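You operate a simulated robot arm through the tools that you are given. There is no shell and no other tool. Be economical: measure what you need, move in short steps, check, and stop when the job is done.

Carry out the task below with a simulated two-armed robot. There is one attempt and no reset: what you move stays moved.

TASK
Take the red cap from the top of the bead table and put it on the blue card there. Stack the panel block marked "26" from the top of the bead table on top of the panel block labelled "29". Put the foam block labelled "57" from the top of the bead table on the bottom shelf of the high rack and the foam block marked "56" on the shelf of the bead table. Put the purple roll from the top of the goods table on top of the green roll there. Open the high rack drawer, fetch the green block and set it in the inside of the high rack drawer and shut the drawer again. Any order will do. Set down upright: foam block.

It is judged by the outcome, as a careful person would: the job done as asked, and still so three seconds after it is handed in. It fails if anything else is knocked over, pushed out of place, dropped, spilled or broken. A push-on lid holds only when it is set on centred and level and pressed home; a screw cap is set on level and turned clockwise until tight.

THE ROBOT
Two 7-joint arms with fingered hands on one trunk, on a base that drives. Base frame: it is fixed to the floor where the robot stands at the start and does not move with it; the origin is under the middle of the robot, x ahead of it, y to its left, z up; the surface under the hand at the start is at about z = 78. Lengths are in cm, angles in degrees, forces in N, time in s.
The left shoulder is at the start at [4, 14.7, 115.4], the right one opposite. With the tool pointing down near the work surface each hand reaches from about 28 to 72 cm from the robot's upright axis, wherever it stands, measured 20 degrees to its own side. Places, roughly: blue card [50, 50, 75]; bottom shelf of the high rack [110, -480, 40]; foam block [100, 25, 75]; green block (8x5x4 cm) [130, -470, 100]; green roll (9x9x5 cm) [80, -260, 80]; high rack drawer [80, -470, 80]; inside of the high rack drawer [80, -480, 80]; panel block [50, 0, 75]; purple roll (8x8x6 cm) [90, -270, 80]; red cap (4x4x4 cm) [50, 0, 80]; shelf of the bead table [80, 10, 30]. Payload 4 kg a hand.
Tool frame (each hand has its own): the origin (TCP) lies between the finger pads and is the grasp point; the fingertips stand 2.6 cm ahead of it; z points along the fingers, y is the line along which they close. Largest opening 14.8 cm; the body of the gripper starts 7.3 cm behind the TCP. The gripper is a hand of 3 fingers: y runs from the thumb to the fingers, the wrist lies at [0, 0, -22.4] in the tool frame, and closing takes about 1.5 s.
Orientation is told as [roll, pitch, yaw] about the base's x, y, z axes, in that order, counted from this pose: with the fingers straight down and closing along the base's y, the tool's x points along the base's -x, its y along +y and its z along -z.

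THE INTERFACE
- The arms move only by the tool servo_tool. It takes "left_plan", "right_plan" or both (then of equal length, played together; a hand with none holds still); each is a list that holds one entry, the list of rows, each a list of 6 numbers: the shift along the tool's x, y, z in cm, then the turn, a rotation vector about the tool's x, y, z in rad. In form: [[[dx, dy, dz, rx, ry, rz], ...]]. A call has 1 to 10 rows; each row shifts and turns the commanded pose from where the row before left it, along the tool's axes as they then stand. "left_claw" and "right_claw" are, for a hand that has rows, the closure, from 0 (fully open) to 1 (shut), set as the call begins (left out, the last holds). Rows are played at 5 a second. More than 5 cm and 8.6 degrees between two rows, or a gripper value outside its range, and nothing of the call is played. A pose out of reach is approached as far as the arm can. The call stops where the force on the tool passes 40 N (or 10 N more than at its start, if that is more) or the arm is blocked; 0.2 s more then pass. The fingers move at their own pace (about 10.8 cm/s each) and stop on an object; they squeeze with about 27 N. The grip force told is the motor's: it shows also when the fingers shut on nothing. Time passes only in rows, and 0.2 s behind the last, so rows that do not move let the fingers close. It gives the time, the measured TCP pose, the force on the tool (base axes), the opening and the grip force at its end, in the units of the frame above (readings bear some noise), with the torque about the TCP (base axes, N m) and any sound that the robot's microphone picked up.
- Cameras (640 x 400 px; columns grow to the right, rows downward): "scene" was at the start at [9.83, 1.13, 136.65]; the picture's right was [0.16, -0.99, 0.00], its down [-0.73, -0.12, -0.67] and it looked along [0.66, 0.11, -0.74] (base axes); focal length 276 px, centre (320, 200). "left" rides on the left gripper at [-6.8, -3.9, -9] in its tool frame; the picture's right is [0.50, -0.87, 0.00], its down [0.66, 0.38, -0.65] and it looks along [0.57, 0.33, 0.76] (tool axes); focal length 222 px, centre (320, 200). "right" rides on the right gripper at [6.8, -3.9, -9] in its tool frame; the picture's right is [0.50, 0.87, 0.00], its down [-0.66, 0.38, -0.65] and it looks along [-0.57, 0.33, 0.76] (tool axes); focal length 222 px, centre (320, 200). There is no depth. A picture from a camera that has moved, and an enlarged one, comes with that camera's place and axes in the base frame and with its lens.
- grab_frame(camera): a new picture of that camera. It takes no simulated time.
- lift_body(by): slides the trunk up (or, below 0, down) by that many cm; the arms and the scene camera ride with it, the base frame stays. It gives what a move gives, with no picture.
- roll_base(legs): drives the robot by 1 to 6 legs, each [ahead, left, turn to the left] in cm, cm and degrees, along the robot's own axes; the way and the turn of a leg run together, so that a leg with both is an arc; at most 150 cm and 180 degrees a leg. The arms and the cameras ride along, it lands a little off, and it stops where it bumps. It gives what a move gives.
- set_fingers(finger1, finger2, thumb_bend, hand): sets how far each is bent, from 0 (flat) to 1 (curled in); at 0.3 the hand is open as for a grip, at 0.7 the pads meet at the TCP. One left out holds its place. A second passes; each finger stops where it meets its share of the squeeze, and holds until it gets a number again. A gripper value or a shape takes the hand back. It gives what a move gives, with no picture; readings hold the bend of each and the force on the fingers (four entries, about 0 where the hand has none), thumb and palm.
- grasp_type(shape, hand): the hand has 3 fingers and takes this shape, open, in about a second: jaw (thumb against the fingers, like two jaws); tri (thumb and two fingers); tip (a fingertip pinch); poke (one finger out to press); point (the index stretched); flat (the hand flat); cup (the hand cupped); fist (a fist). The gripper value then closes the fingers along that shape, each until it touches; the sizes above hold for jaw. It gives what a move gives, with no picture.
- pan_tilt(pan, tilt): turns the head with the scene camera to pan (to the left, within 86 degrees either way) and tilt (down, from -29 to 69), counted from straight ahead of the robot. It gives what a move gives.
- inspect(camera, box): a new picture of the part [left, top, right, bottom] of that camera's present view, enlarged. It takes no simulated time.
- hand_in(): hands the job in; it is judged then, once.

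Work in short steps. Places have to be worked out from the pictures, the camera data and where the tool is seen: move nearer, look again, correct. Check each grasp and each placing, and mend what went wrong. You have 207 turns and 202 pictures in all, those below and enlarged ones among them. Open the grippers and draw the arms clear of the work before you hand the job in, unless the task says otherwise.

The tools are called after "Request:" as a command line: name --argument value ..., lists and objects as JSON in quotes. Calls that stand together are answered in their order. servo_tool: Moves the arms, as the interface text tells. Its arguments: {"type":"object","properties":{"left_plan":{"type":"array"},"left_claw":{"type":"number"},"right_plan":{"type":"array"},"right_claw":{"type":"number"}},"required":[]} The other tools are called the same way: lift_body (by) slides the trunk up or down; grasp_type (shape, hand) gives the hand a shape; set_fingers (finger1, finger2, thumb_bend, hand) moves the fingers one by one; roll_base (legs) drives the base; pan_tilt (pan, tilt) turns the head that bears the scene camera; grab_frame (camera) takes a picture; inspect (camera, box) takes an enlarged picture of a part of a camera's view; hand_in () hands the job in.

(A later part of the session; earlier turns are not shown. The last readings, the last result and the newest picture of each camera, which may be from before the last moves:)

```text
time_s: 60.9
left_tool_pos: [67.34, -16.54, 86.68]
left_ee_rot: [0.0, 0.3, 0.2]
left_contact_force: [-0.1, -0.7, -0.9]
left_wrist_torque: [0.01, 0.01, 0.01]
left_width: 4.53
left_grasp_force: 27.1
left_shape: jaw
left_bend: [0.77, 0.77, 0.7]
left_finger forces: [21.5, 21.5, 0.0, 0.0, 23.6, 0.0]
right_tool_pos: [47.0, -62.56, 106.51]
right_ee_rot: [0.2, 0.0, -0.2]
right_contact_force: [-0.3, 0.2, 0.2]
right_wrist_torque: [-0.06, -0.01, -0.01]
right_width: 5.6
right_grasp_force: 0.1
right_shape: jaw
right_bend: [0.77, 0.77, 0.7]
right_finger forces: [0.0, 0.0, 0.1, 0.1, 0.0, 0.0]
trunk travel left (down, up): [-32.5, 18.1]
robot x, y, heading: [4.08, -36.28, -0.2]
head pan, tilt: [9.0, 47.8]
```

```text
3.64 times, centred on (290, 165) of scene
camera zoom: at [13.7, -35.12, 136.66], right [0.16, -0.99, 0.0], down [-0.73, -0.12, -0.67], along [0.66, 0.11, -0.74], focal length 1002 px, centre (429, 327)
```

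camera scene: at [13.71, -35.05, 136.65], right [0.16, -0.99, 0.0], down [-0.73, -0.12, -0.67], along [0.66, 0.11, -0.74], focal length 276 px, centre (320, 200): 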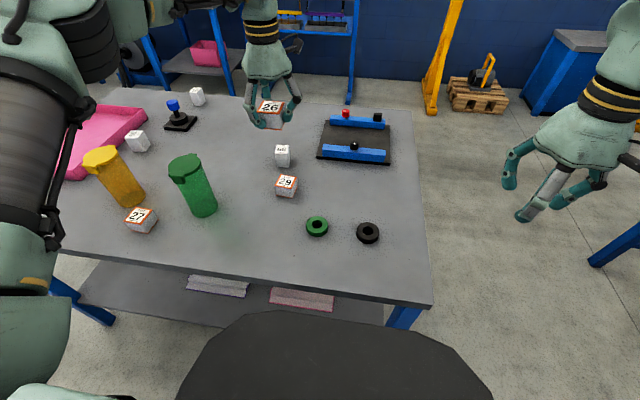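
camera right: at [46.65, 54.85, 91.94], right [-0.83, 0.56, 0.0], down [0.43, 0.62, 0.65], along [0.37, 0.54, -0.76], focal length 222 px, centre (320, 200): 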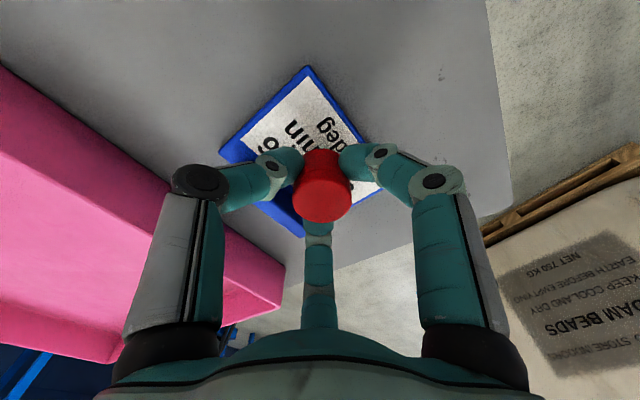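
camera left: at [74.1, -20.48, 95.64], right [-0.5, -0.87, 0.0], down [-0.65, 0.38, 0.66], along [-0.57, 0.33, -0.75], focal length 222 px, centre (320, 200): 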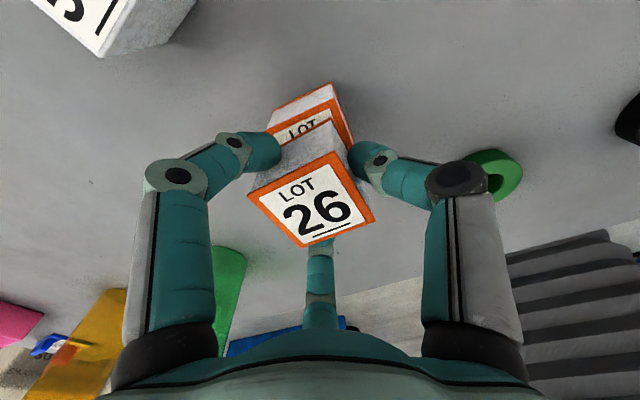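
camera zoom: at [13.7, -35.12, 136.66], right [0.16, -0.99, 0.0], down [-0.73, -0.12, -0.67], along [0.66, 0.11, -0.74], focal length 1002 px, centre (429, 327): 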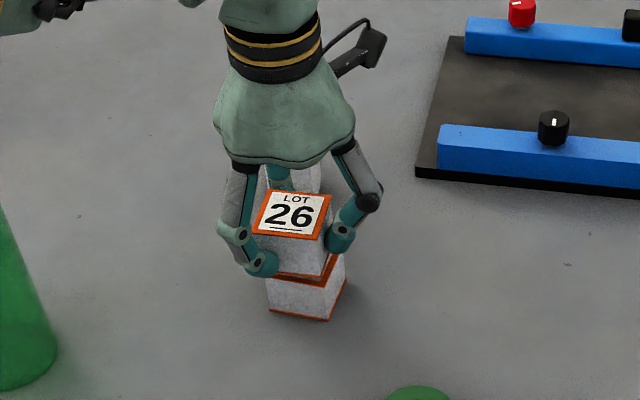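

26 is ~0.35 cm too far toward +y relative to 29. Correct and lower to touch.

Request:
servo_tool --left_plan '[[[0, -0.35, 0, 0, 0, 0], [0, 0, 0.3, 0, 0, 0], [0, 0, 0.2, 0, 0, 0], [0, 0, 0.2, 0, 0, 0], [0, 0, 0, 0, 0, 0]]]'

Request:
inspect --camera "scene" --box '[260, 140, 320, 210]'

```text
time_s: 62.1
left_tool_pos: [67.36, -16.78, 86.17]
left_ee_rot: [0.0, 0.2, 0.1]
left_contact_force: [0.1, -1.1, -0.3]
left_wrist_torque: [0.01, 0.01, 0.0]
left_width: 4.53
left_grasp_force: 27.0
left_shape: jaw
left_bend: [0.77, 0.77, 0.7]
left_finger forces: [21.5, 21.4, 0.1, 0.0, 23.6, 0.0]
right_tool_pos: [46.97, -62.43, 106.47]
right_ee_rot: [0.0, -0.1, -0.2]
right_contact_force: [0.2, -1.0, -0.2]
right_wrist_torque: [-0.02, -0.02, 0.01]
right_width: 5.61
right_grasp_force: 0.0
right_shape: jaw
right_bend: [0.77, 0.77, 0.7]
right_finger forces: [0.1, 0.0, 0.0, 0.0, 0.0, 0.0]
trunk travel left (down, up): [-32.5, 18.1]
robot x, y, heading: [3.38, -36.33, 0.1]
head pan, tilt: [9.0, 47.8]
```

```text
5.71 times, centred on (290, 175) of scene
camera zoom: at [13.71, -35.11, 136.65], right [0.16, -0.99, 0.0], down [-0.73, -0.12, -0.67], along [0.66, 0.11, -0.74], focal length 1575 px, centre (491, 343)
```

zoom: 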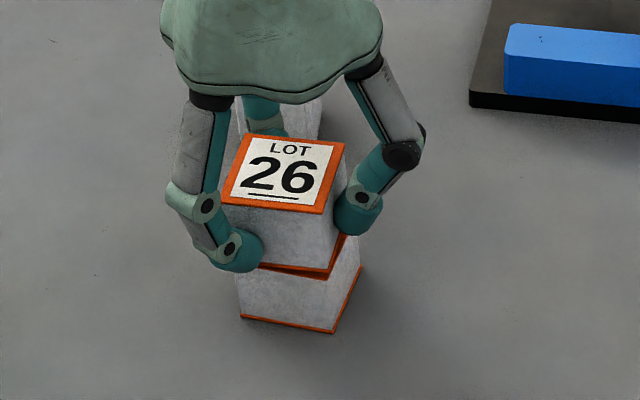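

Aligned well. Lowering further in small steps until contact.

Request:
servo_tool --left_plan '[[[0, -0.1, 0.15, 0, 0, 0], [0, 0, 0.15, 0, 0, 0], [0, 0, 0.15, 0, 0, 0], [0, 0, 0, 0, 0, 0]]]'

```text
time_s: 63.1
left_tool_pos: [67.46, -16.9, 85.69]
left_ee_rot: [0.0, 0.2, 0.1]
left_contact_force: [-0.2, 0.2, -0.6]
left_wrist_torque: [0.0, 0.04, -0.04]
left_width: 4.53
left_grasp_force: 27.0
left_shape: jaw
left_bend: [0.77, 0.77, 0.7]
left_finger forces: [21.5, 21.5, 0.0, 0.0, 23.6, 0.0]
right_tool_pos: [46.94, -62.51, 106.38]
right_ee_rot: [0.1, 0.1, -0.2]
right_contact_force: [0.2, 0.2, 0.8]
right_wrist_torque: [0.0, -0.03, -0.02]
right_width: 5.59
right_grasp_force: 0.0
right_shape: jaw
right_bend: [0.77, 0.77, 0.7]
right_finger forces: [0.1, 0.1, 0.0, 0.0, 0.1, 0.0]
trunk travel left (down, up): [-32.5, 18.1]
robot x, y, heading: [3.95, -35.95, -0.0]
head pan, tilt: [9.0, 47.8]
```

Request:
servo_tool --left_plan '[[[0, 0, 0.15, 0, 0, 0], [0, 0, 0.15, 0, 0, 0], [0, 0, 0.1, 0, 0, 0], [0, 0, 0, 0, 0, 0]]]'

Request:
inspect --camera "scene" --box '[260, 140, 320, 210]'

```text
time_s: 64.1
left_tool_pos: [67.44, -17.02, 85.39]
left_ee_rot: [0.0, 0.2, 0.1]
left_contact_force: [-1.1, 0.5, 4.9]
left_wrist_torque: [0.02, 0.01, -0.01]
left_width: 4.54
left_grasp_force: 27.3
left_shape: jaw
left_bend: [0.77, 0.77, 0.7]
left_finger forces: [22.0, 22.1, 0.0, 0.0, 23.8, 0.0]
right_tool_pos: [47.06, -62.55, 106.55]
right_ee_rot: [0.1, 0.0, -0.1]
right_contact_force: [0.5, -0.1, -0.1]
right_wrist_torque: [-0.01, -0.02, 0.01]
right_width: 5.6
right_grasp_force: 0.1
right_shape: jaw
right_bend: [0.77, 0.77, 0.7]
right_finger forces: [0.0, 0.0, 0.0, 0.1, 0.0, 0.0]
trunk travel left (down, up): [-32.5, 18.1]
robot x, y, heading: [4.3, -36.11, 0.0]
head pan, tilt: [9.0, 47.8]
```

```text
5.71 times, centred on (290, 175) of scene
camera zoom: at [13.62, -35.12, 136.67], right [0.16, -0.99, 0.0], down [-0.73, -0.12, -0.67], along [0.66, 0.11, -0.74], focal length 1575 px, centre (491, 343)
```

zoom: 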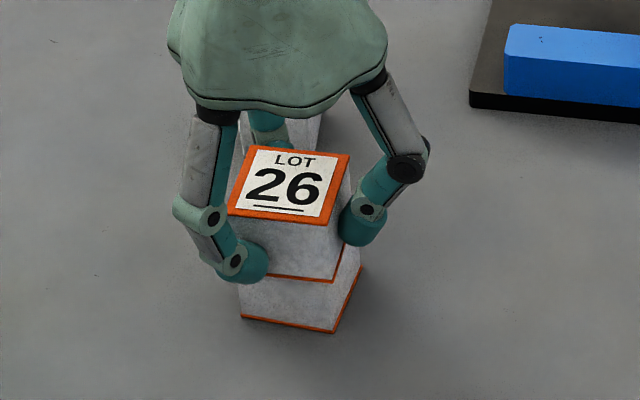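

Contact at 5 N, blocks flush. Open and rise.

Request:
servo_tool --left_plan '[[[0, 0, 0, 0, 0, 0], [0, 0, 0, 0, 0, 0], [0, 0, 0, 0, 0, 0], [0, 0, 0, 0, 0, 0], [0, 0, -1.5, 0, 0, 0], [0, 0, -4, 0, 0, 0], [0.5, 0, -4, 0, 0, 0], [0.5, 0, -4, 0, 0, 0], [0.5, 0, -4, 0, 0, 0]]]' --left_claw 0.15

Request:
grab_frame --camera "left"

Request:
grab_frame --camera "scene"

```text
time_s: 66.1
left_tool_pos: [65.85, -17.02, 102.62]
left_ee_rot: [0.1, 0.2, 0.0]
left_contact_force: [-0.4, 0.3, -0.7]
left_wrist_torque: [0.02, 0.01, -0.04]
left_width: 12.59
left_grasp_force: 0.0
left_shape: jaw
left_bend: [0.25, 0.25, 0.4]
left_finger forces: [0.1, 0.0, 0.0, 0.0, 0.0, 0.0]
right_tool_pos: [46.89, -62.43, 106.62]
right_ee_rot: [0.2, -0.1, -0.3]
right_contact_force: [-0.5, 0.7, -0.5]
right_wrist_torque: [0.0, 0.0, -0.03]
right_width: 5.59
right_grasp_force: 0.0
right_shape: jaw
right_bend: [0.77, 0.77, 0.7]
right_finger forces: [0.0, 0.1, 0.0, 0.0, 0.0, 0.0]
trunk travel left (down, up): [-32.5, 18.1]
robot x, y, heading: [3.93, -36.61, -0.0]
head pan, tilt: [9.0, 47.8]
```

```text
152 pictures are left
camera left: at [72.57, -20.98, 111.52], right [-0.5, -0.87, 0.0], down [-0.65, 0.38, 0.66], along [-0.57, 0.33, -0.75], focal length 222 px, centre (320, 200)
```

left: 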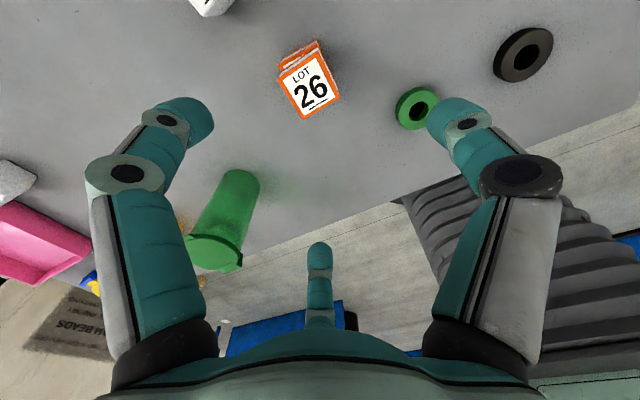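

```text
151 pictures are left
camera scene: at [13.6, -35.15, 136.66], right [0.16, -0.99, 0.0], down [-0.73, -0.12, -0.67], along [0.66, 0.11, -0.74], focal length 276 px, centre (320, 200)
```

scene: 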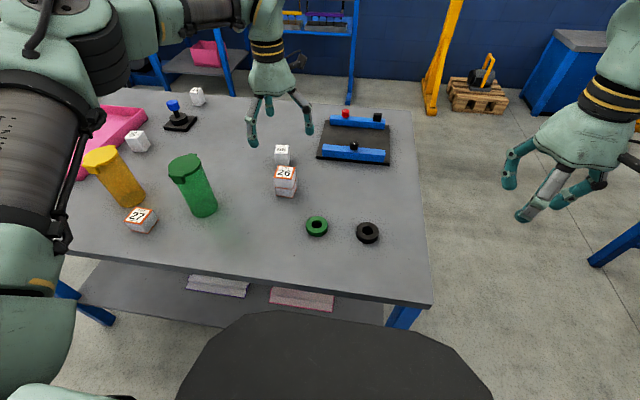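

Stack is good. Next, foam 56 at ~(79.7,-12.4) is too far for a straight-down grasp, so I'll tilt the left hand 35° forward (needed for the low shelf as well) and look.

Request:
servo_tool --left_plan '[[[0, 0.5, 0, 0, -0.122, 0], [0, 0.5, 0, 0, -0.122, 0], [0, 1, 0, 0, -0.122, 0], [0, 1, 0, 0, -0.122, 0], [0, 1, 0, 0, -0.122, 0]]]'

Request:
grab_frame --camera "left"

Request:
inspect --camera "scene" --box '[220, 60, 340, 220]'

```text
time_s: 67.3
left_tool_pos: [65.93, -13.07, 102.76]
left_ee_rot: [-0.1, -35.0, 0.2]
left_contact_force: [0.1, -0.5, 0.4]
left_wrist_torque: [-0.02, 0.0, 0.0]
left_width: 12.56
left_grasp_force: 0.1
left_shape: jaw
left_bend: [0.25, 0.25, 0.4]
left_finger forces: [0.0, 0.1, 0.0, 0.0, 0.0, 0.1]
right_tool_pos: [46.95, -62.43, 106.52]
right_ee_rot: [0.0, 0.1, -0.3]
right_contact_force: [0.6, 0.2, -0.3]
right_wrist_torque: [0.0, -0.01, 0.0]
right_width: 5.59
right_grasp_force: 0.1
right_shape: jaw
right_bend: [0.77, 0.77, 0.7]
right_finger forces: [0.1, 0.1, 0.1, 0.0, 0.0, 0.0]
trunk travel left (down, up): [-32.5, 18.1]
robot x, y, heading: [3.68, -36.08, 0.1]
head pan, tilt: [9.0, 47.8]
```

```text
150 pictures are left
camera left: at [66.27, -17.03, 114.03], right [-0.41, -0.87, -0.28], down [-0.91, 0.38, 0.16], along [-0.03, 0.33, -0.94], focal length 222 px, centre (320, 200)
```

left: 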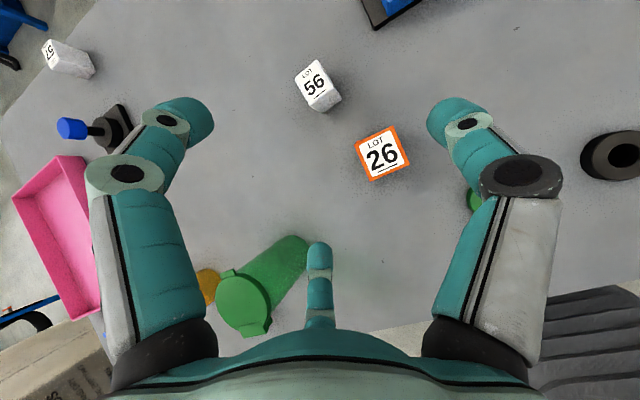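

```text
2.50 times, centred on (280, 140) of scene
camera zoom: at [13.65, -35.04, 136.66], right [0.16, -0.99, 0.0], down [-0.73, -0.12, -0.67], along [0.66, 0.1, -0.74], focal length 689 px, centre (420, 350)
```

zoom: 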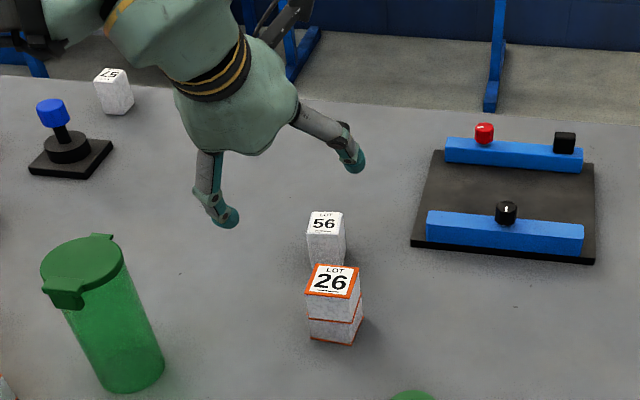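

56 top centre is at (79.65,-12.4,84), exactly along the tool axis. Preclose to 0.5 and advance 16 cm along the tool axis, then look.

Request:
servo_tool --left_plan '[[[0, 0.35, 4, 0, 0, 0], [0, 0.3, 4, 0, 0, 0], [0, 0, 4, 0, 0, 0], [0, 0, 4, 0, 0, 0], [0, 0, 0, 0, 0, 0]]]' --left_claw 0.5

Request:
grab_frame --camera "left"

Request:
inspect --camera "scene" --box '[220, 60, 340, 220]'

```text
time_s: 68.5
left_tool_pos: [74.93, -12.1, 89.68]
left_ee_rot: [0.0, -34.8, 0.1]
left_contact_force: [0.3, 0.1, 1.4]
left_wrist_torque: [0.01, -0.02, 0.02]
left_width: 7.46
left_grasp_force: 0.2
left_shape: jaw
left_bend: [0.36, 0.36, 0.7]
left_finger forces: [0.1, 0.0, 0.0, 0.1, 0.0, 0.0]
right_tool_pos: [46.95, -62.5, 106.53]
right_ee_rot: [0.1, 0.1, -0.2]
right_contact_force: [0.0, 0.0, -0.2]
right_wrist_torque: [-0.04, 0.03, 0.0]
right_width: 5.61
right_grasp_force: 0.2
right_shape: jaw
right_bend: [0.77, 0.77, 0.7]
right_finger forces: [0.0, 0.0, 0.0, 0.1, 0.1, 0.0]
trunk travel left (down, up): [-32.5, 18.1]
robot x, y, heading: [4.16, -36.33, -0.2]
head pan, tilt: [9.0, 47.8]
```

```text
148 pictures are left
camera left: at [75.27, -16.0, 100.87], right [-0.41, -0.87, -0.28], down [-0.91, 0.38, 0.16], along [-0.03, 0.33, -0.94], focal length 222 px, centre (320, 200)
```

left: 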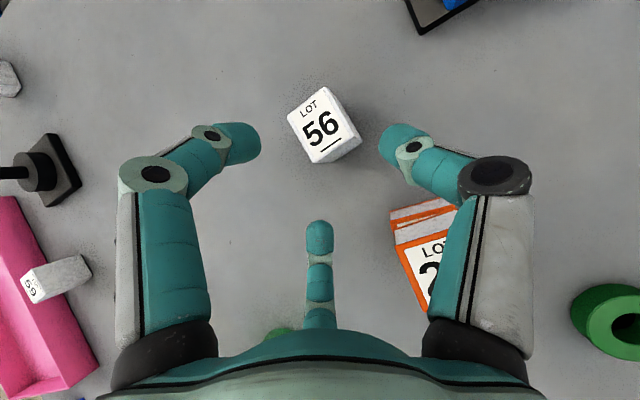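

```text
2.50 times, centred on (280, 140) of scene
camera zoom: at [13.62, -35.11, 136.66], right [0.16, -0.99, 0.0], down [-0.73, -0.12, -0.67], along [0.66, 0.11, -0.74], focal length 689 px, centre (420, 350)
```

zoom: 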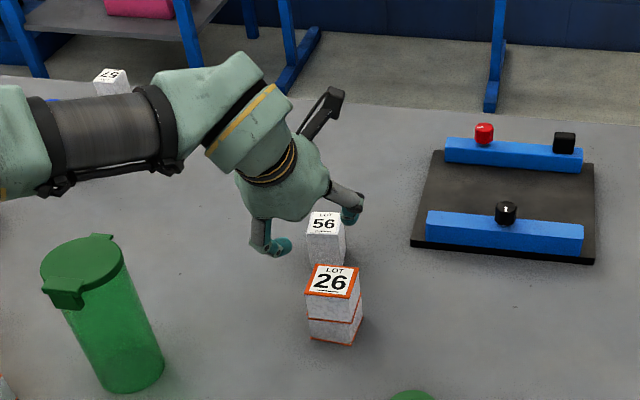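

56 centre ≈ (80, -12.7). Shift -0.55 in y, advance 8 more along the axis and close.

Request:
servo_tool --left_plan '[[[0, -0.55, 0, 0, 0, 0], [0, 0, 3, 0, 0, 0], [0, 0, 3, 0, 0, 0], [0, 0, 2.2, 0, 0, 0], [0, 0, 0, 0, 0, 0]]]'

Request:
grab_frame --camera "left"

Request:
servo_tool --left_plan '[[[0, 0, 0, 0, 0, 0], [0, 0, 0, 0, 0, 0], [0, 0, 0, 0, 0, 0], [0, 0, 0, 0, 0, 0], [0, 0, 0, 0, 0, 0], [0, 0, 0, 0, 0, 0]]]' --left_claw 1

Request:
grab_frame --camera "left"

```text
time_s: 69.7
left_tool_pos: [79.84, -12.75, 82.7]
left_ee_rot: [0.0, -34.8, 0.1]
left_contact_force: [-0.1, 0.1, -0.4]
left_wrist_torque: [0.02, -0.01, -0.03]
left_width: 7.47
left_grasp_force: 0.0
left_shape: jaw
left_bend: [0.36, 0.36, 0.7]
left_finger forces: [0.0, 0.1, 0.0, 0.0, 0.0, 0.0]
right_tool_pos: [46.94, -62.46, 106.52]
right_ee_rot: [0.1, 0.1, -0.2]
right_contact_force: [1.1, 0.7, 0.3]
right_wrist_torque: [0.04, 0.01, -0.01]
right_width: 5.6
right_grasp_force: 0.1
right_shape: jaw
right_bend: [0.77, 0.77, 0.7]
right_finger forces: [0.1, 0.1, 0.0, 0.1, 0.0, 0.0]
trunk travel left (down, up): [-32.5, 18.1]
robot x, y, heading: [4.05, -36.27, -0.1]
head pan, tilt: [9.0, 47.8]
```

```text
146 pictures are left
camera left: at [80.22, -16.63, 93.94], right [-0.41, -0.87, -0.28], down [-0.91, 0.38, 0.16], along [-0.03, 0.33, -0.94], focal length 222 px, centre (320, 200)
```

left: 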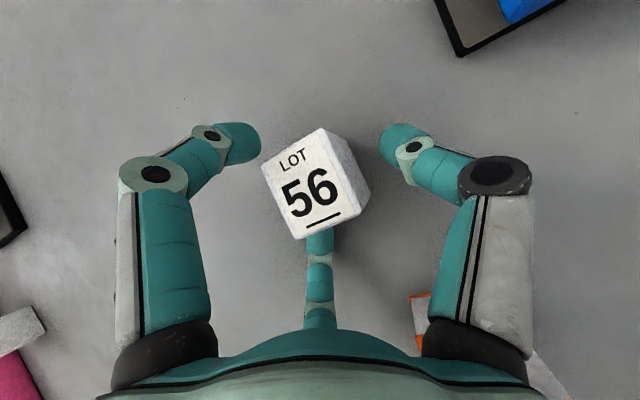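

```text
time_s: 71.1
left_tool_pos: [79.77, -12.82, 82.81]
left_ee_rot: [0.0, -34.8, 0.1]
left_contact_force: [-0.2, -2.6, 6.0]
left_wrist_torque: [0.11, -0.07, 0.0]
left_width: 3.77
left_grasp_force: 26.5
left_shape: jaw
left_bend: [0.79, 0.79, 0.73]
left_finger forces: [22.1, 17.6, 0.0, 0.0, 15.7, 0.0]
right_tool_pos: [47.0, -62.42, 106.54]
right_ee_rot: [0.1, 0.0, -0.2]
right_contact_force: [0.1, 0.0, 0.3]
right_wrist_torque: [-0.01, 0.03, 0.0]
right_width: 5.6
right_grasp_force: 0.0
right_shape: jaw
right_bend: [0.77, 0.77, 0.7]
right_finger forces: [0.1, 0.0, 0.0, 0.0, 0.2, 0.0]
trunk travel left (down, up): [-32.5, 18.1]
robot x, y, heading: [3.64, -36.35, -0.0]
head pan, tilt: [9.0, 47.8]
```

```text
145 pictures are left
camera left: at [80.17, -16.7, 94.06], right [-0.41, -0.87, -0.29], down [-0.91, 0.38, 0.16], along [-0.03, 0.33, -0.94], focal length 222 px, centre (320, 200)
```

left: 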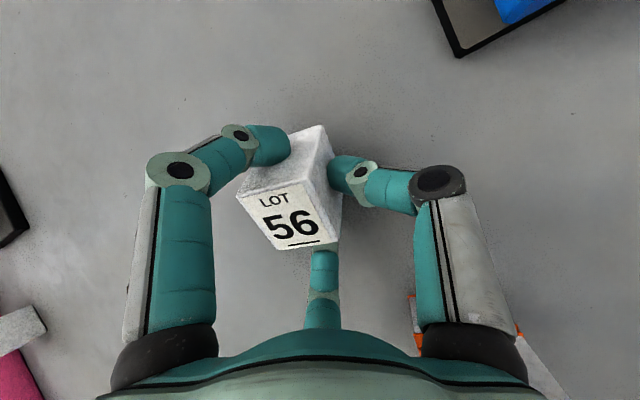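

The block tipped toward the tool axis while being squeezed. I'll lift it a little and check its angle.

Request:
servo_tool --left_plan '[[[0, 0, -3, 0, 0, 0], [0, 0, -4, 0, 0, 0], [0, 0, -4, 0, 0, 0], [0, 0, -4, 0, 0, 0], [0, 0, 0, 0, 0, 0]]]'

Request:
grab_frame --camera "left"

Request:
inspect --camera "scene" --box '[230, 70, 330, 170]'

```text
time_s: 72.3
left_tool_pos: [71.14, -12.92, 95.35]
left_ee_rot: [0.0, -34.6, 0.1]
left_contact_force: [0.3, 0.4, -0.5]
left_wrist_torque: [0.04, -0.01, -0.01]
left_width: 3.77
left_grasp_force: 26.7
left_shape: jaw
left_bend: [0.79, 0.79, 0.73]
left_finger forces: [20.4, 17.6, 0.1, 0.0, 14.6, 0.1]
right_tool_pos: [47.04, -62.51, 106.57]
right_ee_rot: [0.1, 0.1, -0.2]
right_contact_force: [0.0, 0.5, -0.2]
right_wrist_torque: [-0.02, 0.01, 0.0]
right_width: 5.6
right_grasp_force: 0.0
right_shape: jaw
right_bend: [0.77, 0.77, 0.7]
right_finger forces: [0.1, 0.0, 0.1, 0.1, 0.0, 0.1]
trunk travel left (down, up): [-32.5, 18.1]
robot x, y, heading: [3.68, -36.23, 0.0]
head pan, tilt: [9.0, 47.8]
```

```text
144 pictures are left
camera left: at [71.47, -16.81, 106.62], right [-0.41, -0.87, -0.28], down [-0.91, 0.38, 0.17], along [-0.04, 0.33, -0.94], focal length 222 px, centre (320, 200)
```

left: 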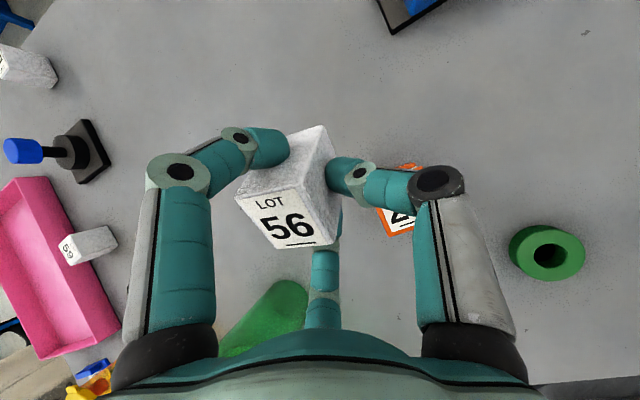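

```text
4.00 times, centred on (280, 120) of scene
camera zoom: at [13.77, -35.13, 136.65], right [0.16, -0.99, 0.0], down [-0.73, -0.12, -0.67], along [0.66, 0.11, -0.74], focal length 1103 px, centre (480, 520)
```

zoom: 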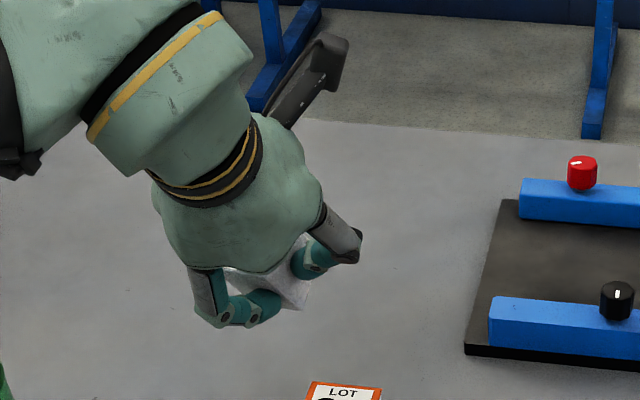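

Block is held but aligned roughly with the tool. I'll bring it to the free front area of the table (~(48,-10)) while turning the hand back to vertical, set it down upright there, and regrasp.

Request:
servo_tool --left_plan '[[[2.75, 0.5, -2.75, 0, 0, 0], [2.75, 0.5, -2.75, 0, 0, 0], [2.75, 0.5, -2.75, 0, 0, 0], [2.75, 0.5, -2.75, 0, 0, 0], [2.75, 0.5, -2.75, 0, 0, 0], [2.75, 0.5, -2.75, 0, 0.122, 0], [0, 0, 0, 0, 0.122, 0], [0, 0, 0, 0, 0.122, 0], [0, 0, 0, 0, 0.122, 0], [0, 0, 0, 0, 0.122, 0]]]'

Request:
grab_frame --camera "left"

Request:
grab_frame --camera "scene"

```text
time_s: 74.5
left_tool_pos: [48.18, -9.9, 99.23]
left_ee_rot: [0.0, 0.4, 0.1]
left_contact_force: [0.3, 0.3, 0.0]
left_wrist_torque: [-0.02, 0.0, 0.01]
left_width: 3.77
left_grasp_force: 27.3
left_shape: jaw
left_bend: [0.79, 0.79, 0.73]
left_finger forces: [20.3, 17.5, 0.1, 0.0, 13.9, 0.0]
right_tool_pos: [46.98, -62.46, 106.46]
right_ee_rot: [0.2, 0.1, 0.0]
right_contact_force: [0.1, 0.7, 1.0]
right_wrist_torque: [0.02, -0.01, -0.01]
right_width: 5.57
right_grasp_force: 0.1
right_shape: jaw
right_bend: [0.77, 0.77, 0.7]
right_finger forces: [0.0, 0.1, 0.0, 0.1, 0.1, 0.0]
trunk travel left (down, up): [-32.5, 18.1]
robot x, y, heading: [4.1, -36.43, -0.0]
head pan, tilt: [9.0, 47.8]
```

```text
142 pictures are left
camera left: at [55.1, -13.83, 108.28], right [-0.5, -0.87, 0.0], down [-0.65, 0.38, 0.66], along [-0.57, 0.33, -0.75], focal length 222 px, centre (320, 200)
```

left: 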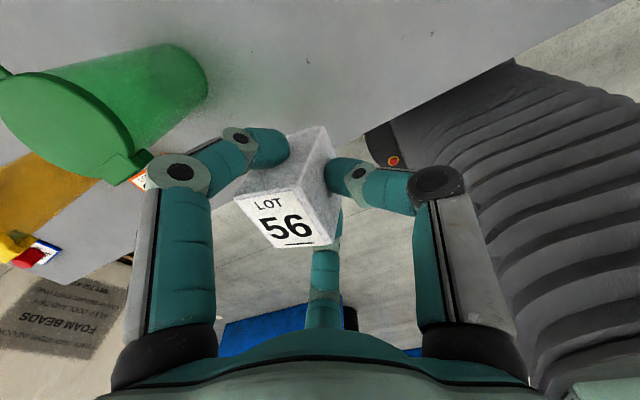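

```text
141 pictures are left
camera scene: at [13.79, -35.14, 136.65], right [0.16, -0.99, 0.0], down [-0.73, -0.12, -0.67], along [0.66, 0.11, -0.74], focal length 276 px, centre (320, 200)
```

scene: 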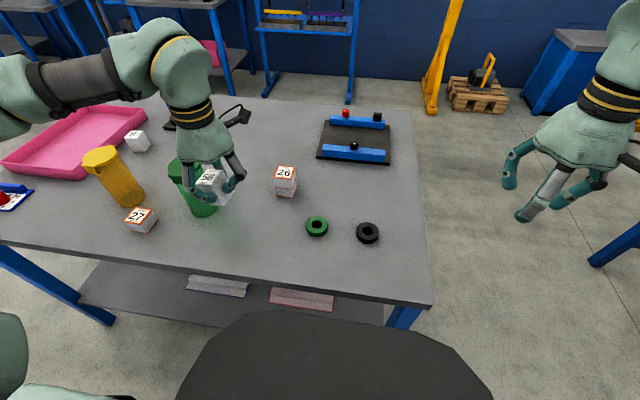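

Request:
inspect --camera "scene" --box '[170, 120, 270, 220]'

Request:
inspect --camera "left" --box '[200, 100, 440, 280]'

```text
4.00 times, centred on (220, 170) of scene
camera zoom: at [13.79, -35.14, 136.65], right [0.16, -0.99, 0.0], down [-0.73, -0.12, -0.67], along [0.66, 0.11, -0.74], focal length 1103 px, centre (720, 320)
```

zoom: 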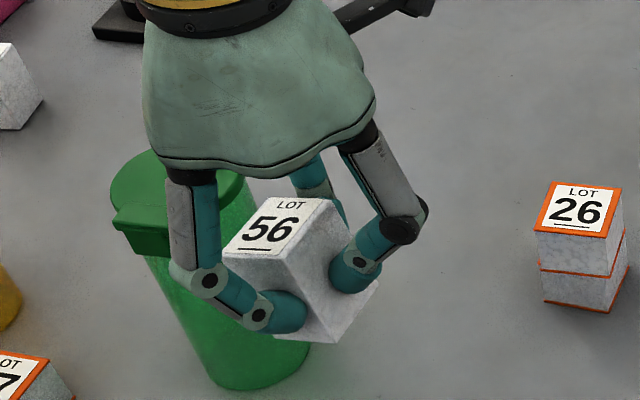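

```text
2.22 times, centred on (320, 190) of left
camera zoom: at [55.1, -13.83, 108.28], right [-0.5, -0.87, 0.0], down [-0.65, 0.38, 0.66], along [-0.57, 0.33, -0.75], focal length 494 px, centre (320, 222)
```

zoom: 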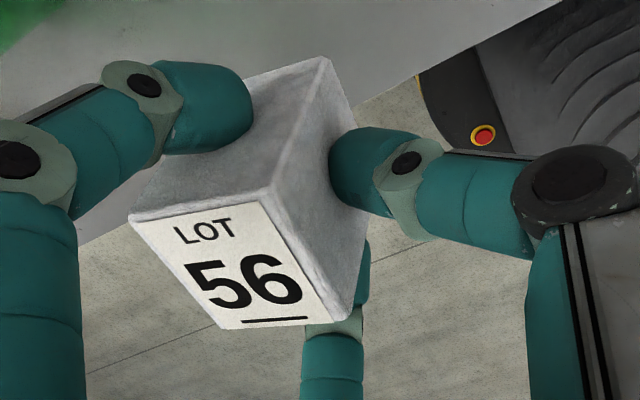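

The block is within ~10° of upright with the hand vertical, so it can go straight to the shelf. Driving back 30 cm so the trunk can be lowered clear of the table.

Request:
roll_base --legs '[[-32, 0, 0]]'

Request:
lift_body --by -32

Request:
pan_tilt --pan 10 --tilt 25

Request:
grab_frame --camera "scene"

```text
time_s: 76.6
left_tool_pos: [17.13, -9.66, 99.32]
left_ee_rot: [-0.1, 0.3, 0.5]
left_contact_force: [-0.4, -0.2, -1.4]
left_wrist_torque: [-0.01, -0.03, -0.01]
left_width: 3.78
left_grasp_force: 27.1
left_shape: jaw
left_bend: [0.79, 0.79, 0.73]
left_finger forces: [20.2, 17.6, 0.1, 0.0, 14.0, 0.0]
right_tool_pos: [16.24, -62.31, 106.43]
right_ee_rot: [0.1, 0.0, 0.3]
right_contact_force: [0.0, -0.2, -0.1]
right_wrist_torque: [0.0, 0.01, 0.0]
right_width: 5.62
right_grasp_force: 0.2
right_shape: jaw
right_bend: [0.77, 0.77, 0.7]
right_finger forces: [0.0, 0.0, 0.0, 0.0, 0.0, 0.0]
trunk travel left (down, up): [-32.5, 18.1]
robot x, y, heading: [-26.7, -36.04, 0.6]
head pan, tilt: [9.0, 47.8]
```

```text
time_s: 79.8
left_tool_pos: [17.22, -9.72, 67.59]
left_ee_rot: [0.0, 0.2, 0.5]
left_contact_force: [0.5, -0.5, -0.3]
left_wrist_torque: [0.0, -0.02, -0.01]
left_width: 3.78
left_grasp_force: 26.7
left_shape: jaw
left_bend: [0.79, 0.79, 0.73]
left_finger forces: [20.1, 17.6, 0.0, 0.0, 13.9, 0.0]
right_tool_pos: [16.3, -62.29, 74.67]
right_ee_rot: [0.2, 0.1, 0.2]
right_contact_force: [0.8, -0.4, -0.5]
right_wrist_torque: [-0.05, -0.01, 0.02]
right_width: 5.61
right_grasp_force: 0.0
right_shape: jaw
right_bend: [0.77, 0.77, 0.7]
right_finger forces: [0.0, 0.0, 0.0, 0.0, 0.0, 0.1]
trunk travel left (down, up): [-0.5, 50.1]
robot x, y, heading: [-27.08, -36.33, 0.4]
head pan, tilt: [9.0, 47.8]
```

```text
time_s: 80.7
left_tool_pos: [17.18, -9.63, 67.47]
left_ee_rot: [0.1, 0.2, 0.5]
left_contact_force: [-0.5, 0.3, -0.5]
left_wrist_torque: [-0.02, 0.04, 0.0]
left_width: 3.78
left_grasp_force: 26.5
left_shape: jaw
left_bend: [0.79, 0.79, 0.73]
left_finger forces: [20.1, 17.6, 0.0, 0.1, 14.0, 0.0]
right_tool_pos: [16.27, -62.32, 74.68]
right_ee_rot: [0.1, 0.1, 0.3]
right_contact_force: [1.1, 0.4, -0.5]
right_wrist_torque: [-0.02, 0.0, -0.01]
right_width: 5.59
right_grasp_force: 0.0
right_shape: jaw
right_bend: [0.77, 0.77, 0.7]
right_finger forces: [0.0, 0.1, 0.0, 0.0, 0.0, 0.1]
trunk travel left (down, up): [-0.5, 50.1]
robot x, y, heading: [-27.31, -36.32, 0.5]
head pan, tilt: [10.0, 25.0]
```

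```text
138 pictures are left
camera scene: at [-15.98, -34.79, 108.22], right [0.18, -0.98, 0.0], down [-0.42, -0.08, -0.91], along [0.89, 0.16, -0.42], focal length 276 px, centre (320, 200)
```

scene: 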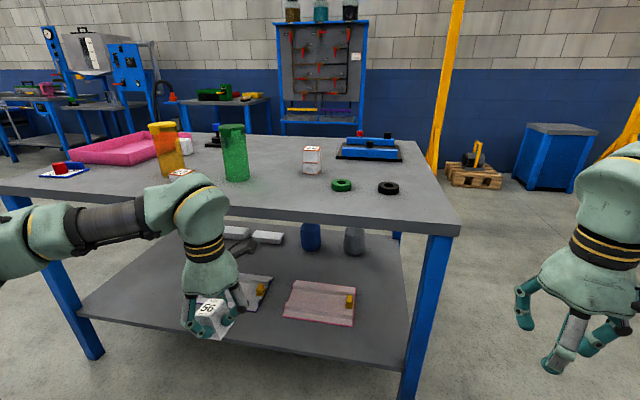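

Request:
inspect --camera "scene" --box '[60, 210, 460, 400]'

```text
1.60 times, centred on (260, 305) of scene
camera zoom: at [-15.98, -34.79, 108.22], right [0.18, -0.98, 0.0], down [-0.42, -0.08, -0.91], along [0.89, 0.16, -0.42], focal length 441 px, centre (416, 32)
```

zoom: 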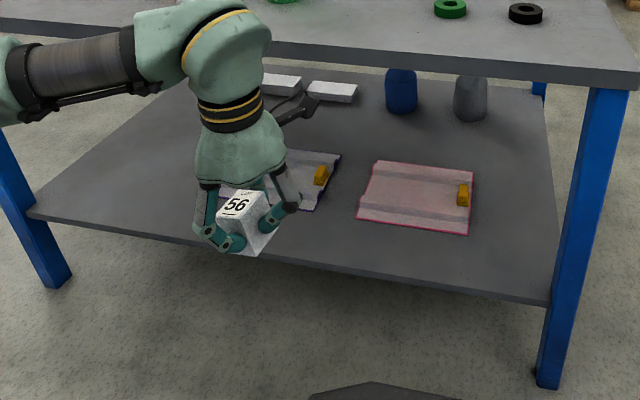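

Shelf top is at z≈30, front edge x≈40, and its left part (y≈15–60) is empty. Driving left 46 cm and lowering the hand in front of the table.

Request:
roll_base --legs '[[0, 46, 0]]'

Request:
servo_tool --left_plan '[[[0, 0, 4.5, 0, 0, 0], [0, 0, 4.5, 0, 0, 0], [0, 0, 4.5, 0, 0, 0], [0, 0, 4.5, 0, 0, 0], [0, 0, 4.5, 0, 0, 0], [0, 0, 4, 0, 0, 0]]]'

Request:
grab_frame --camera "scene"

Request:
grab_frame --camera "left"

```text
time_s: 83.5
left_tool_pos: [16.82, 37.62, 67.5]
left_ee_rot: [-0.1, 0.2, 0.5]
left_contact_force: [0.3, -1.0, -1.6]
left_wrist_torque: [-0.02, 0.01, 0.05]
left_width: 3.74
left_grasp_force: 27.3
left_shape: jaw
left_bend: [0.79, 0.79, 0.73]
left_finger forces: [20.1, 17.6, 0.0, 0.0, 14.0, 0.1]
right_tool_pos: [15.98, -15.06, 74.71]
right_ee_rot: [0.0, -0.1, 0.3]
right_contact_force: [0.5, 0.0, 1.1]
right_wrist_torque: [-0.01, 0.0, 0.03]
right_width: 5.6
right_grasp_force: 0.1
right_shape: jaw
right_bend: [0.77, 0.77, 0.7]
right_finger forces: [0.0, 0.1, 0.0, 0.1, 0.0, 0.0]
trunk travel left (down, up): [-0.5, 50.1]
robot x, y, heading: [-27.49, 10.74, 0.8]
head pan, tilt: [10.0, 25.0]
```

```text
time_s: 84.9
left_tool_pos: [16.38, 37.76, 40.82]
left_ee_rot: [0.0, 0.2, 0.5]
left_contact_force: [0.1, 0.2, -0.9]
left_wrist_torque: [-0.03, 0.0, -0.01]
left_width: 3.75
left_grasp_force: 27.1
left_shape: jaw
left_bend: [0.79, 0.79, 0.73]
left_finger forces: [20.2, 17.6, 0.1, 0.1, 13.7, 0.0]
right_tool_pos: [15.91, -15.0, 74.74]
right_ee_rot: [0.0, 0.0, 0.4]
right_contact_force: [0.5, -1.1, -0.8]
right_wrist_torque: [0.01, -0.05, -0.01]
right_width: 5.61
right_grasp_force: 0.0
right_shape: jaw
right_bend: [0.77, 0.77, 0.7]
right_finger forces: [0.0, 0.1, 0.0, 0.1, 0.1, 0.1]
trunk travel left (down, up): [-0.5, 50.1]
robot x, y, heading: [-27.19, 10.83, 0.5]
head pan, tilt: [10.0, 25.0]
```

```text
136 pictures are left
camera scene: at [-16.34, 12.43, 108.23], right [0.18, -0.98, 0.0], down [-0.42, -0.08, -0.91], along [0.89, 0.17, -0.42], focal length 276 px, centre (320, 200)
```

scene: 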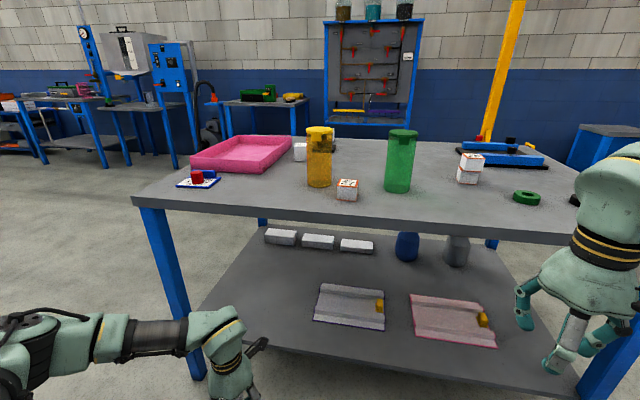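

```text
135 pictures are left
camera left: at [23.21, 33.88, 49.82], right [-0.49, -0.87, 0.0], down [-0.66, 0.37, 0.66], along [-0.57, 0.32, -0.75], focal length 222 px, centre (320, 200)
```

left: 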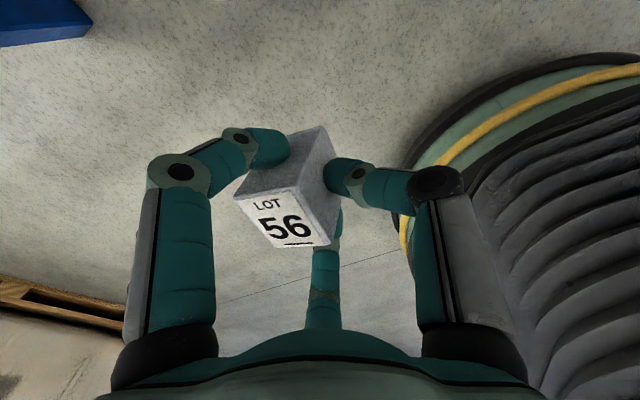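

Raising the right hand above table height, lowering the left a bit, then driving forward 23 cm so the left hand goes under the table top.

Request:
servo_tool --right_plan '[[[0, 0, -4, 0, 0, 0], [0, 0, -4, 0, 0, 0], [0, 0, -4, 0, 0, 0], [0, 0, -4, 0, 0, 0]]]' --left_plan '[[[0, 0, 0.5, 0, 0, 0], [0, 0, 0.5, 0, 0, 0], [0, 0, 0.5, 0, 0, 0], [0, 0, 0.5, 0, 0, 0]]]'

Request:
roll_base --legs '[[14, 0, 0]]'

Request:
pan_tilt --pan 35 --tilt 40

Request:
grab_frame --camera "scene"

Request:
grab_frame --camera "left"

```text
time_s: 85.9
left_tool_pos: [16.43, 37.65, 38.91]
left_ee_rot: [0.1, 0.2, 0.6]
left_contact_force: [-0.6, -0.2, -1.1]
left_wrist_torque: [-0.01, -0.03, 0.02]
left_width: 3.74
left_grasp_force: 27.5
left_shape: jaw
left_bend: [0.79, 0.79, 0.73]
left_finger forces: [20.0, 17.5, 0.1, 0.1, 13.8, 0.0]
right_tool_pos: [15.83, -15.4, 90.44]
right_ee_rot: [0.0, 0.0, 0.3]
right_contact_force: [-0.2, 0.4, 0.0]
right_wrist_torque: [0.0, -0.02, -0.01]
right_width: 5.6
right_grasp_force: 0.1
right_shape: jaw
right_bend: [0.77, 0.77, 0.7]
right_finger forces: [0.0, 0.0, 0.1, 0.0, 0.0, 0.1]
trunk travel left (down, up): [-0.5, 50.1]
robot x, y, heading: [-27.26, 11.02, 0.3]
head pan, tilt: [10.0, 25.0]
```

```text
time_s: 87.2
left_tool_pos: [30.79, 37.87, 38.93]
left_ee_rot: [0.1, 0.2, 0.8]
left_contact_force: [0.4, 0.2, -0.4]
left_wrist_torque: [-0.02, -0.01, 0.0]
left_width: 3.73
left_grasp_force: 27.1
left_shape: jaw
left_bend: [0.79, 0.79, 0.73]
left_finger forces: [20.2, 17.6, 0.1, 0.0, 13.8, 0.1]
right_tool_pos: [30.51, -15.05, 90.29]
right_ee_rot: [0.2, 0.1, 0.5]
right_contact_force: [0.5, 0.1, -0.4]
right_wrist_torque: [-0.01, 0.03, 0.01]
right_width: 5.58
right_grasp_force: 0.1
right_shape: jaw
right_bend: [0.77, 0.77, 0.7]
right_finger forces: [0.0, 0.1, 0.1, 0.0, 0.1, 0.0]
trunk travel left (down, up): [-0.5, 50.1]
robot x, y, heading: [-13.44, 10.77, 0.6]
head pan, tilt: [10.0, 25.0]
```

```text
time_s: 88.1
left_tool_pos: [30.75, 37.99, 38.81]
left_ee_rot: [0.1, 0.3, 0.8]
left_contact_force: [-0.3, 0.5, -0.1]
left_wrist_torque: [-0.01, 0.0, -0.02]
left_width: 3.73
left_grasp_force: 26.9
left_shape: jaw
left_bend: [0.79, 0.79, 0.73]
left_finger forces: [20.3, 17.6, 0.0, 0.0, 13.8, 0.0]
right_tool_pos: [30.34, -15.02, 90.32]
right_ee_rot: [0.2, 0.0, 0.5]
right_contact_force: [-0.2, -0.3, 0.0]
right_wrist_torque: [-0.03, 0.04, 0.04]
right_width: 5.58
right_grasp_force: 0.0
right_shape: jaw
right_bend: [0.77, 0.77, 0.7]
right_finger forces: [0.0, 0.0, 0.0, 0.0, 0.0, 0.1]
trunk travel left (down, up): [-0.5, 50.1]
robot x, y, heading: [-13.02, 11.11, 0.6]
head pan, tilt: [35.0, 40.0]
```

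```text
134 pictures are left
camera scene: at [-4.1, 15.86, 105.9], right [0.58, -0.81, 0.0], down [-0.52, -0.37, -0.77], along [0.62, 0.45, -0.64], focal length 276 px, centre (320, 200)
```

scene: 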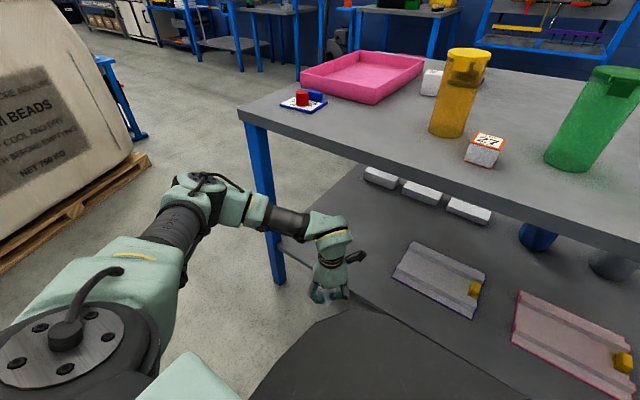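

```text
133 pictures are left
camera left: at [37.65, 34.11, 47.89], right [-0.49, -0.87, 0.0], down [-0.66, 0.37, 0.66], along [-0.57, 0.32, -0.75], focal length 222 px, centre (320, 200)
```

left: 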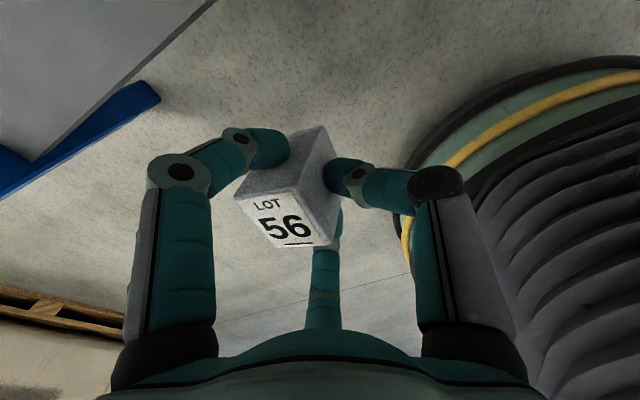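

Clearances look fine. Forward another 10 cm, then check.

Request:
roll_base --legs '[[10, 0, 0]]'

Request:
grab_frame --camera "scene"

Request:
grab_frame --camera "left"

```text
time_s: 89.3
left_tool_pos: [40.79, 38.16, 38.96]
left_ee_rot: [0.1, 0.4, 0.7]
left_contact_force: [0.5, 0.6, -0.1]
left_wrist_torque: [0.01, 0.0, 0.04]
left_width: 3.75
left_grasp_force: 26.7
left_shape: jaw
left_bend: [0.79, 0.79, 0.73]
left_finger forces: [20.2, 17.5, 0.0, 0.0, 13.7, 0.0]
right_tool_pos: [40.38, -14.84, 90.18]
right_ee_rot: [0.1, 0.2, 0.6]
right_contact_force: [0.5, 0.1, 0.2]
right_wrist_torque: [0.0, -0.01, -0.05]
right_width: 5.61
right_grasp_force: 0.0
right_shape: jaw
right_bend: [0.77, 0.77, 0.7]
right_finger forces: [0.0, 0.0, 0.0, 0.0, 0.0, 0.0]
trunk travel left (down, up): [-0.5, 50.1]
robot x, y, heading: [-3.28, 10.99, 0.6]
head pan, tilt: [35.0, 40.0]
```

```text
132 pictures are left
camera scene: at [5.94, 15.99, 105.88], right [0.58, -0.81, 0.0], down [-0.52, -0.38, -0.77], along [0.62, 0.45, -0.64], focal length 276 px, centre (320, 200)
```

scene: 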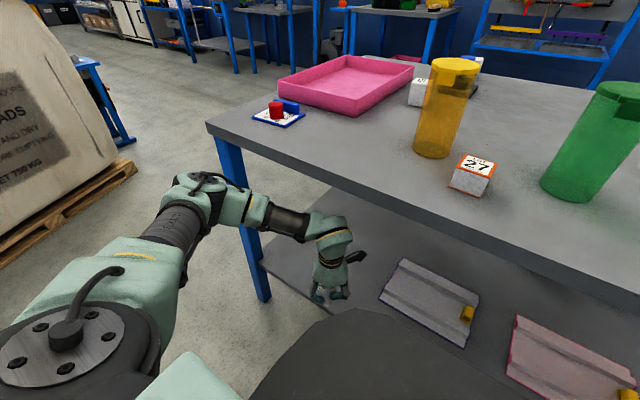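

```text
131 pictures are left
camera left: at [47.61, 34.26, 47.82], right [-0.49, -0.87, 0.0], down [-0.66, 0.37, 0.66], along [-0.58, 0.32, -0.75], focal length 222 px, centre (320, 200)
```

left: 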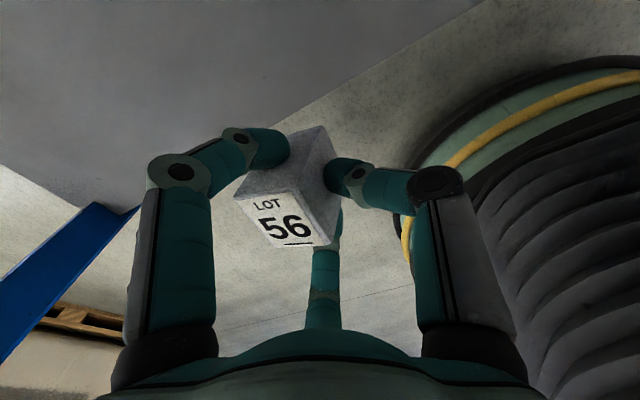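

Extending the arm 9 cm further over the shelf.

Request:
servo_tool --left_plan '[[[-3, 0, 0, 0, 0, 0], [-3, 0, 0, 0, 0, 0], [-3, 0, 0, 0, 0, 0], [0, 0, 0, 0, 0, 0]]]'

Request:
grab_frame --camera "left"

Request:
grab_frame --camera "scene"

```text
time_s: 90.3
left_tool_pos: [49.79, 38.13, 38.84]
left_ee_rot: [-0.1, 0.2, 0.7]
left_contact_force: [0.4, -0.5, -0.1]
left_wrist_torque: [-0.04, 0.01, 0.0]
left_width: 3.73
left_grasp_force: 27.3
left_shape: jaw
left_bend: [0.79, 0.79, 0.74]
left_finger forces: [20.2, 17.7, 0.1, 0.0, 13.7, 0.0]
right_tool_pos: [40.44, -14.94, 90.39]
right_ee_rot: [0.1, 0.0, 0.7]
right_contact_force: [-0.4, -0.4, -0.1]
right_wrist_torque: [0.0, -0.01, -0.01]
right_width: 5.6
right_grasp_force: 0.1
right_shape: jaw
right_bend: [0.77, 0.77, 0.7]
right_finger forces: [0.1, 0.0, 0.1, 0.0, 0.0, 0.1]
trunk travel left (down, up): [-0.5, 50.1]
robot x, y, heading: [-3.29, 11.14, 0.7]
head pan, tilt: [35.0, 40.0]
```

```text
130 pictures are left
camera left: at [56.58, 34.28, 47.89], right [-0.49, -0.87, 0.0], down [-0.66, 0.37, 0.66], along [-0.57, 0.32, -0.75], focal length 222 px, centre (320, 200)
```

left: 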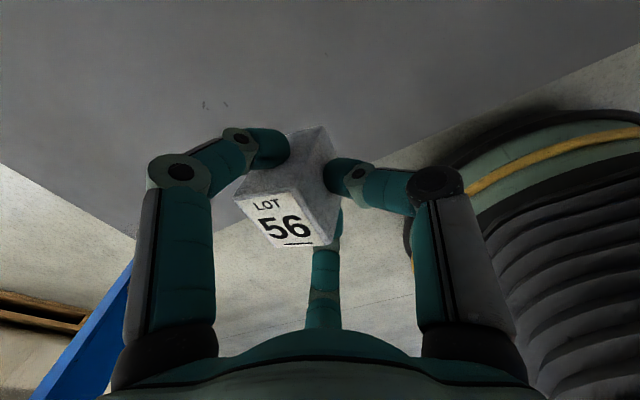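

```text
129 pictures are left
camera scene: at [5.8, 16.0, 105.9], right [0.58, -0.81, 0.0], down [-0.52, -0.38, -0.77], along [0.62, 0.45, -0.64], focal length 276 px, centre (320, 200)
```

scene: 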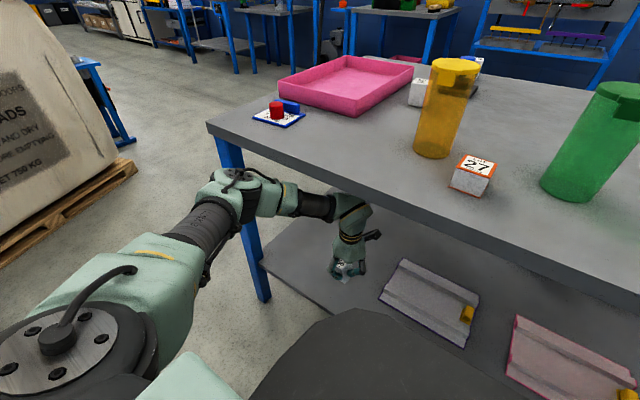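

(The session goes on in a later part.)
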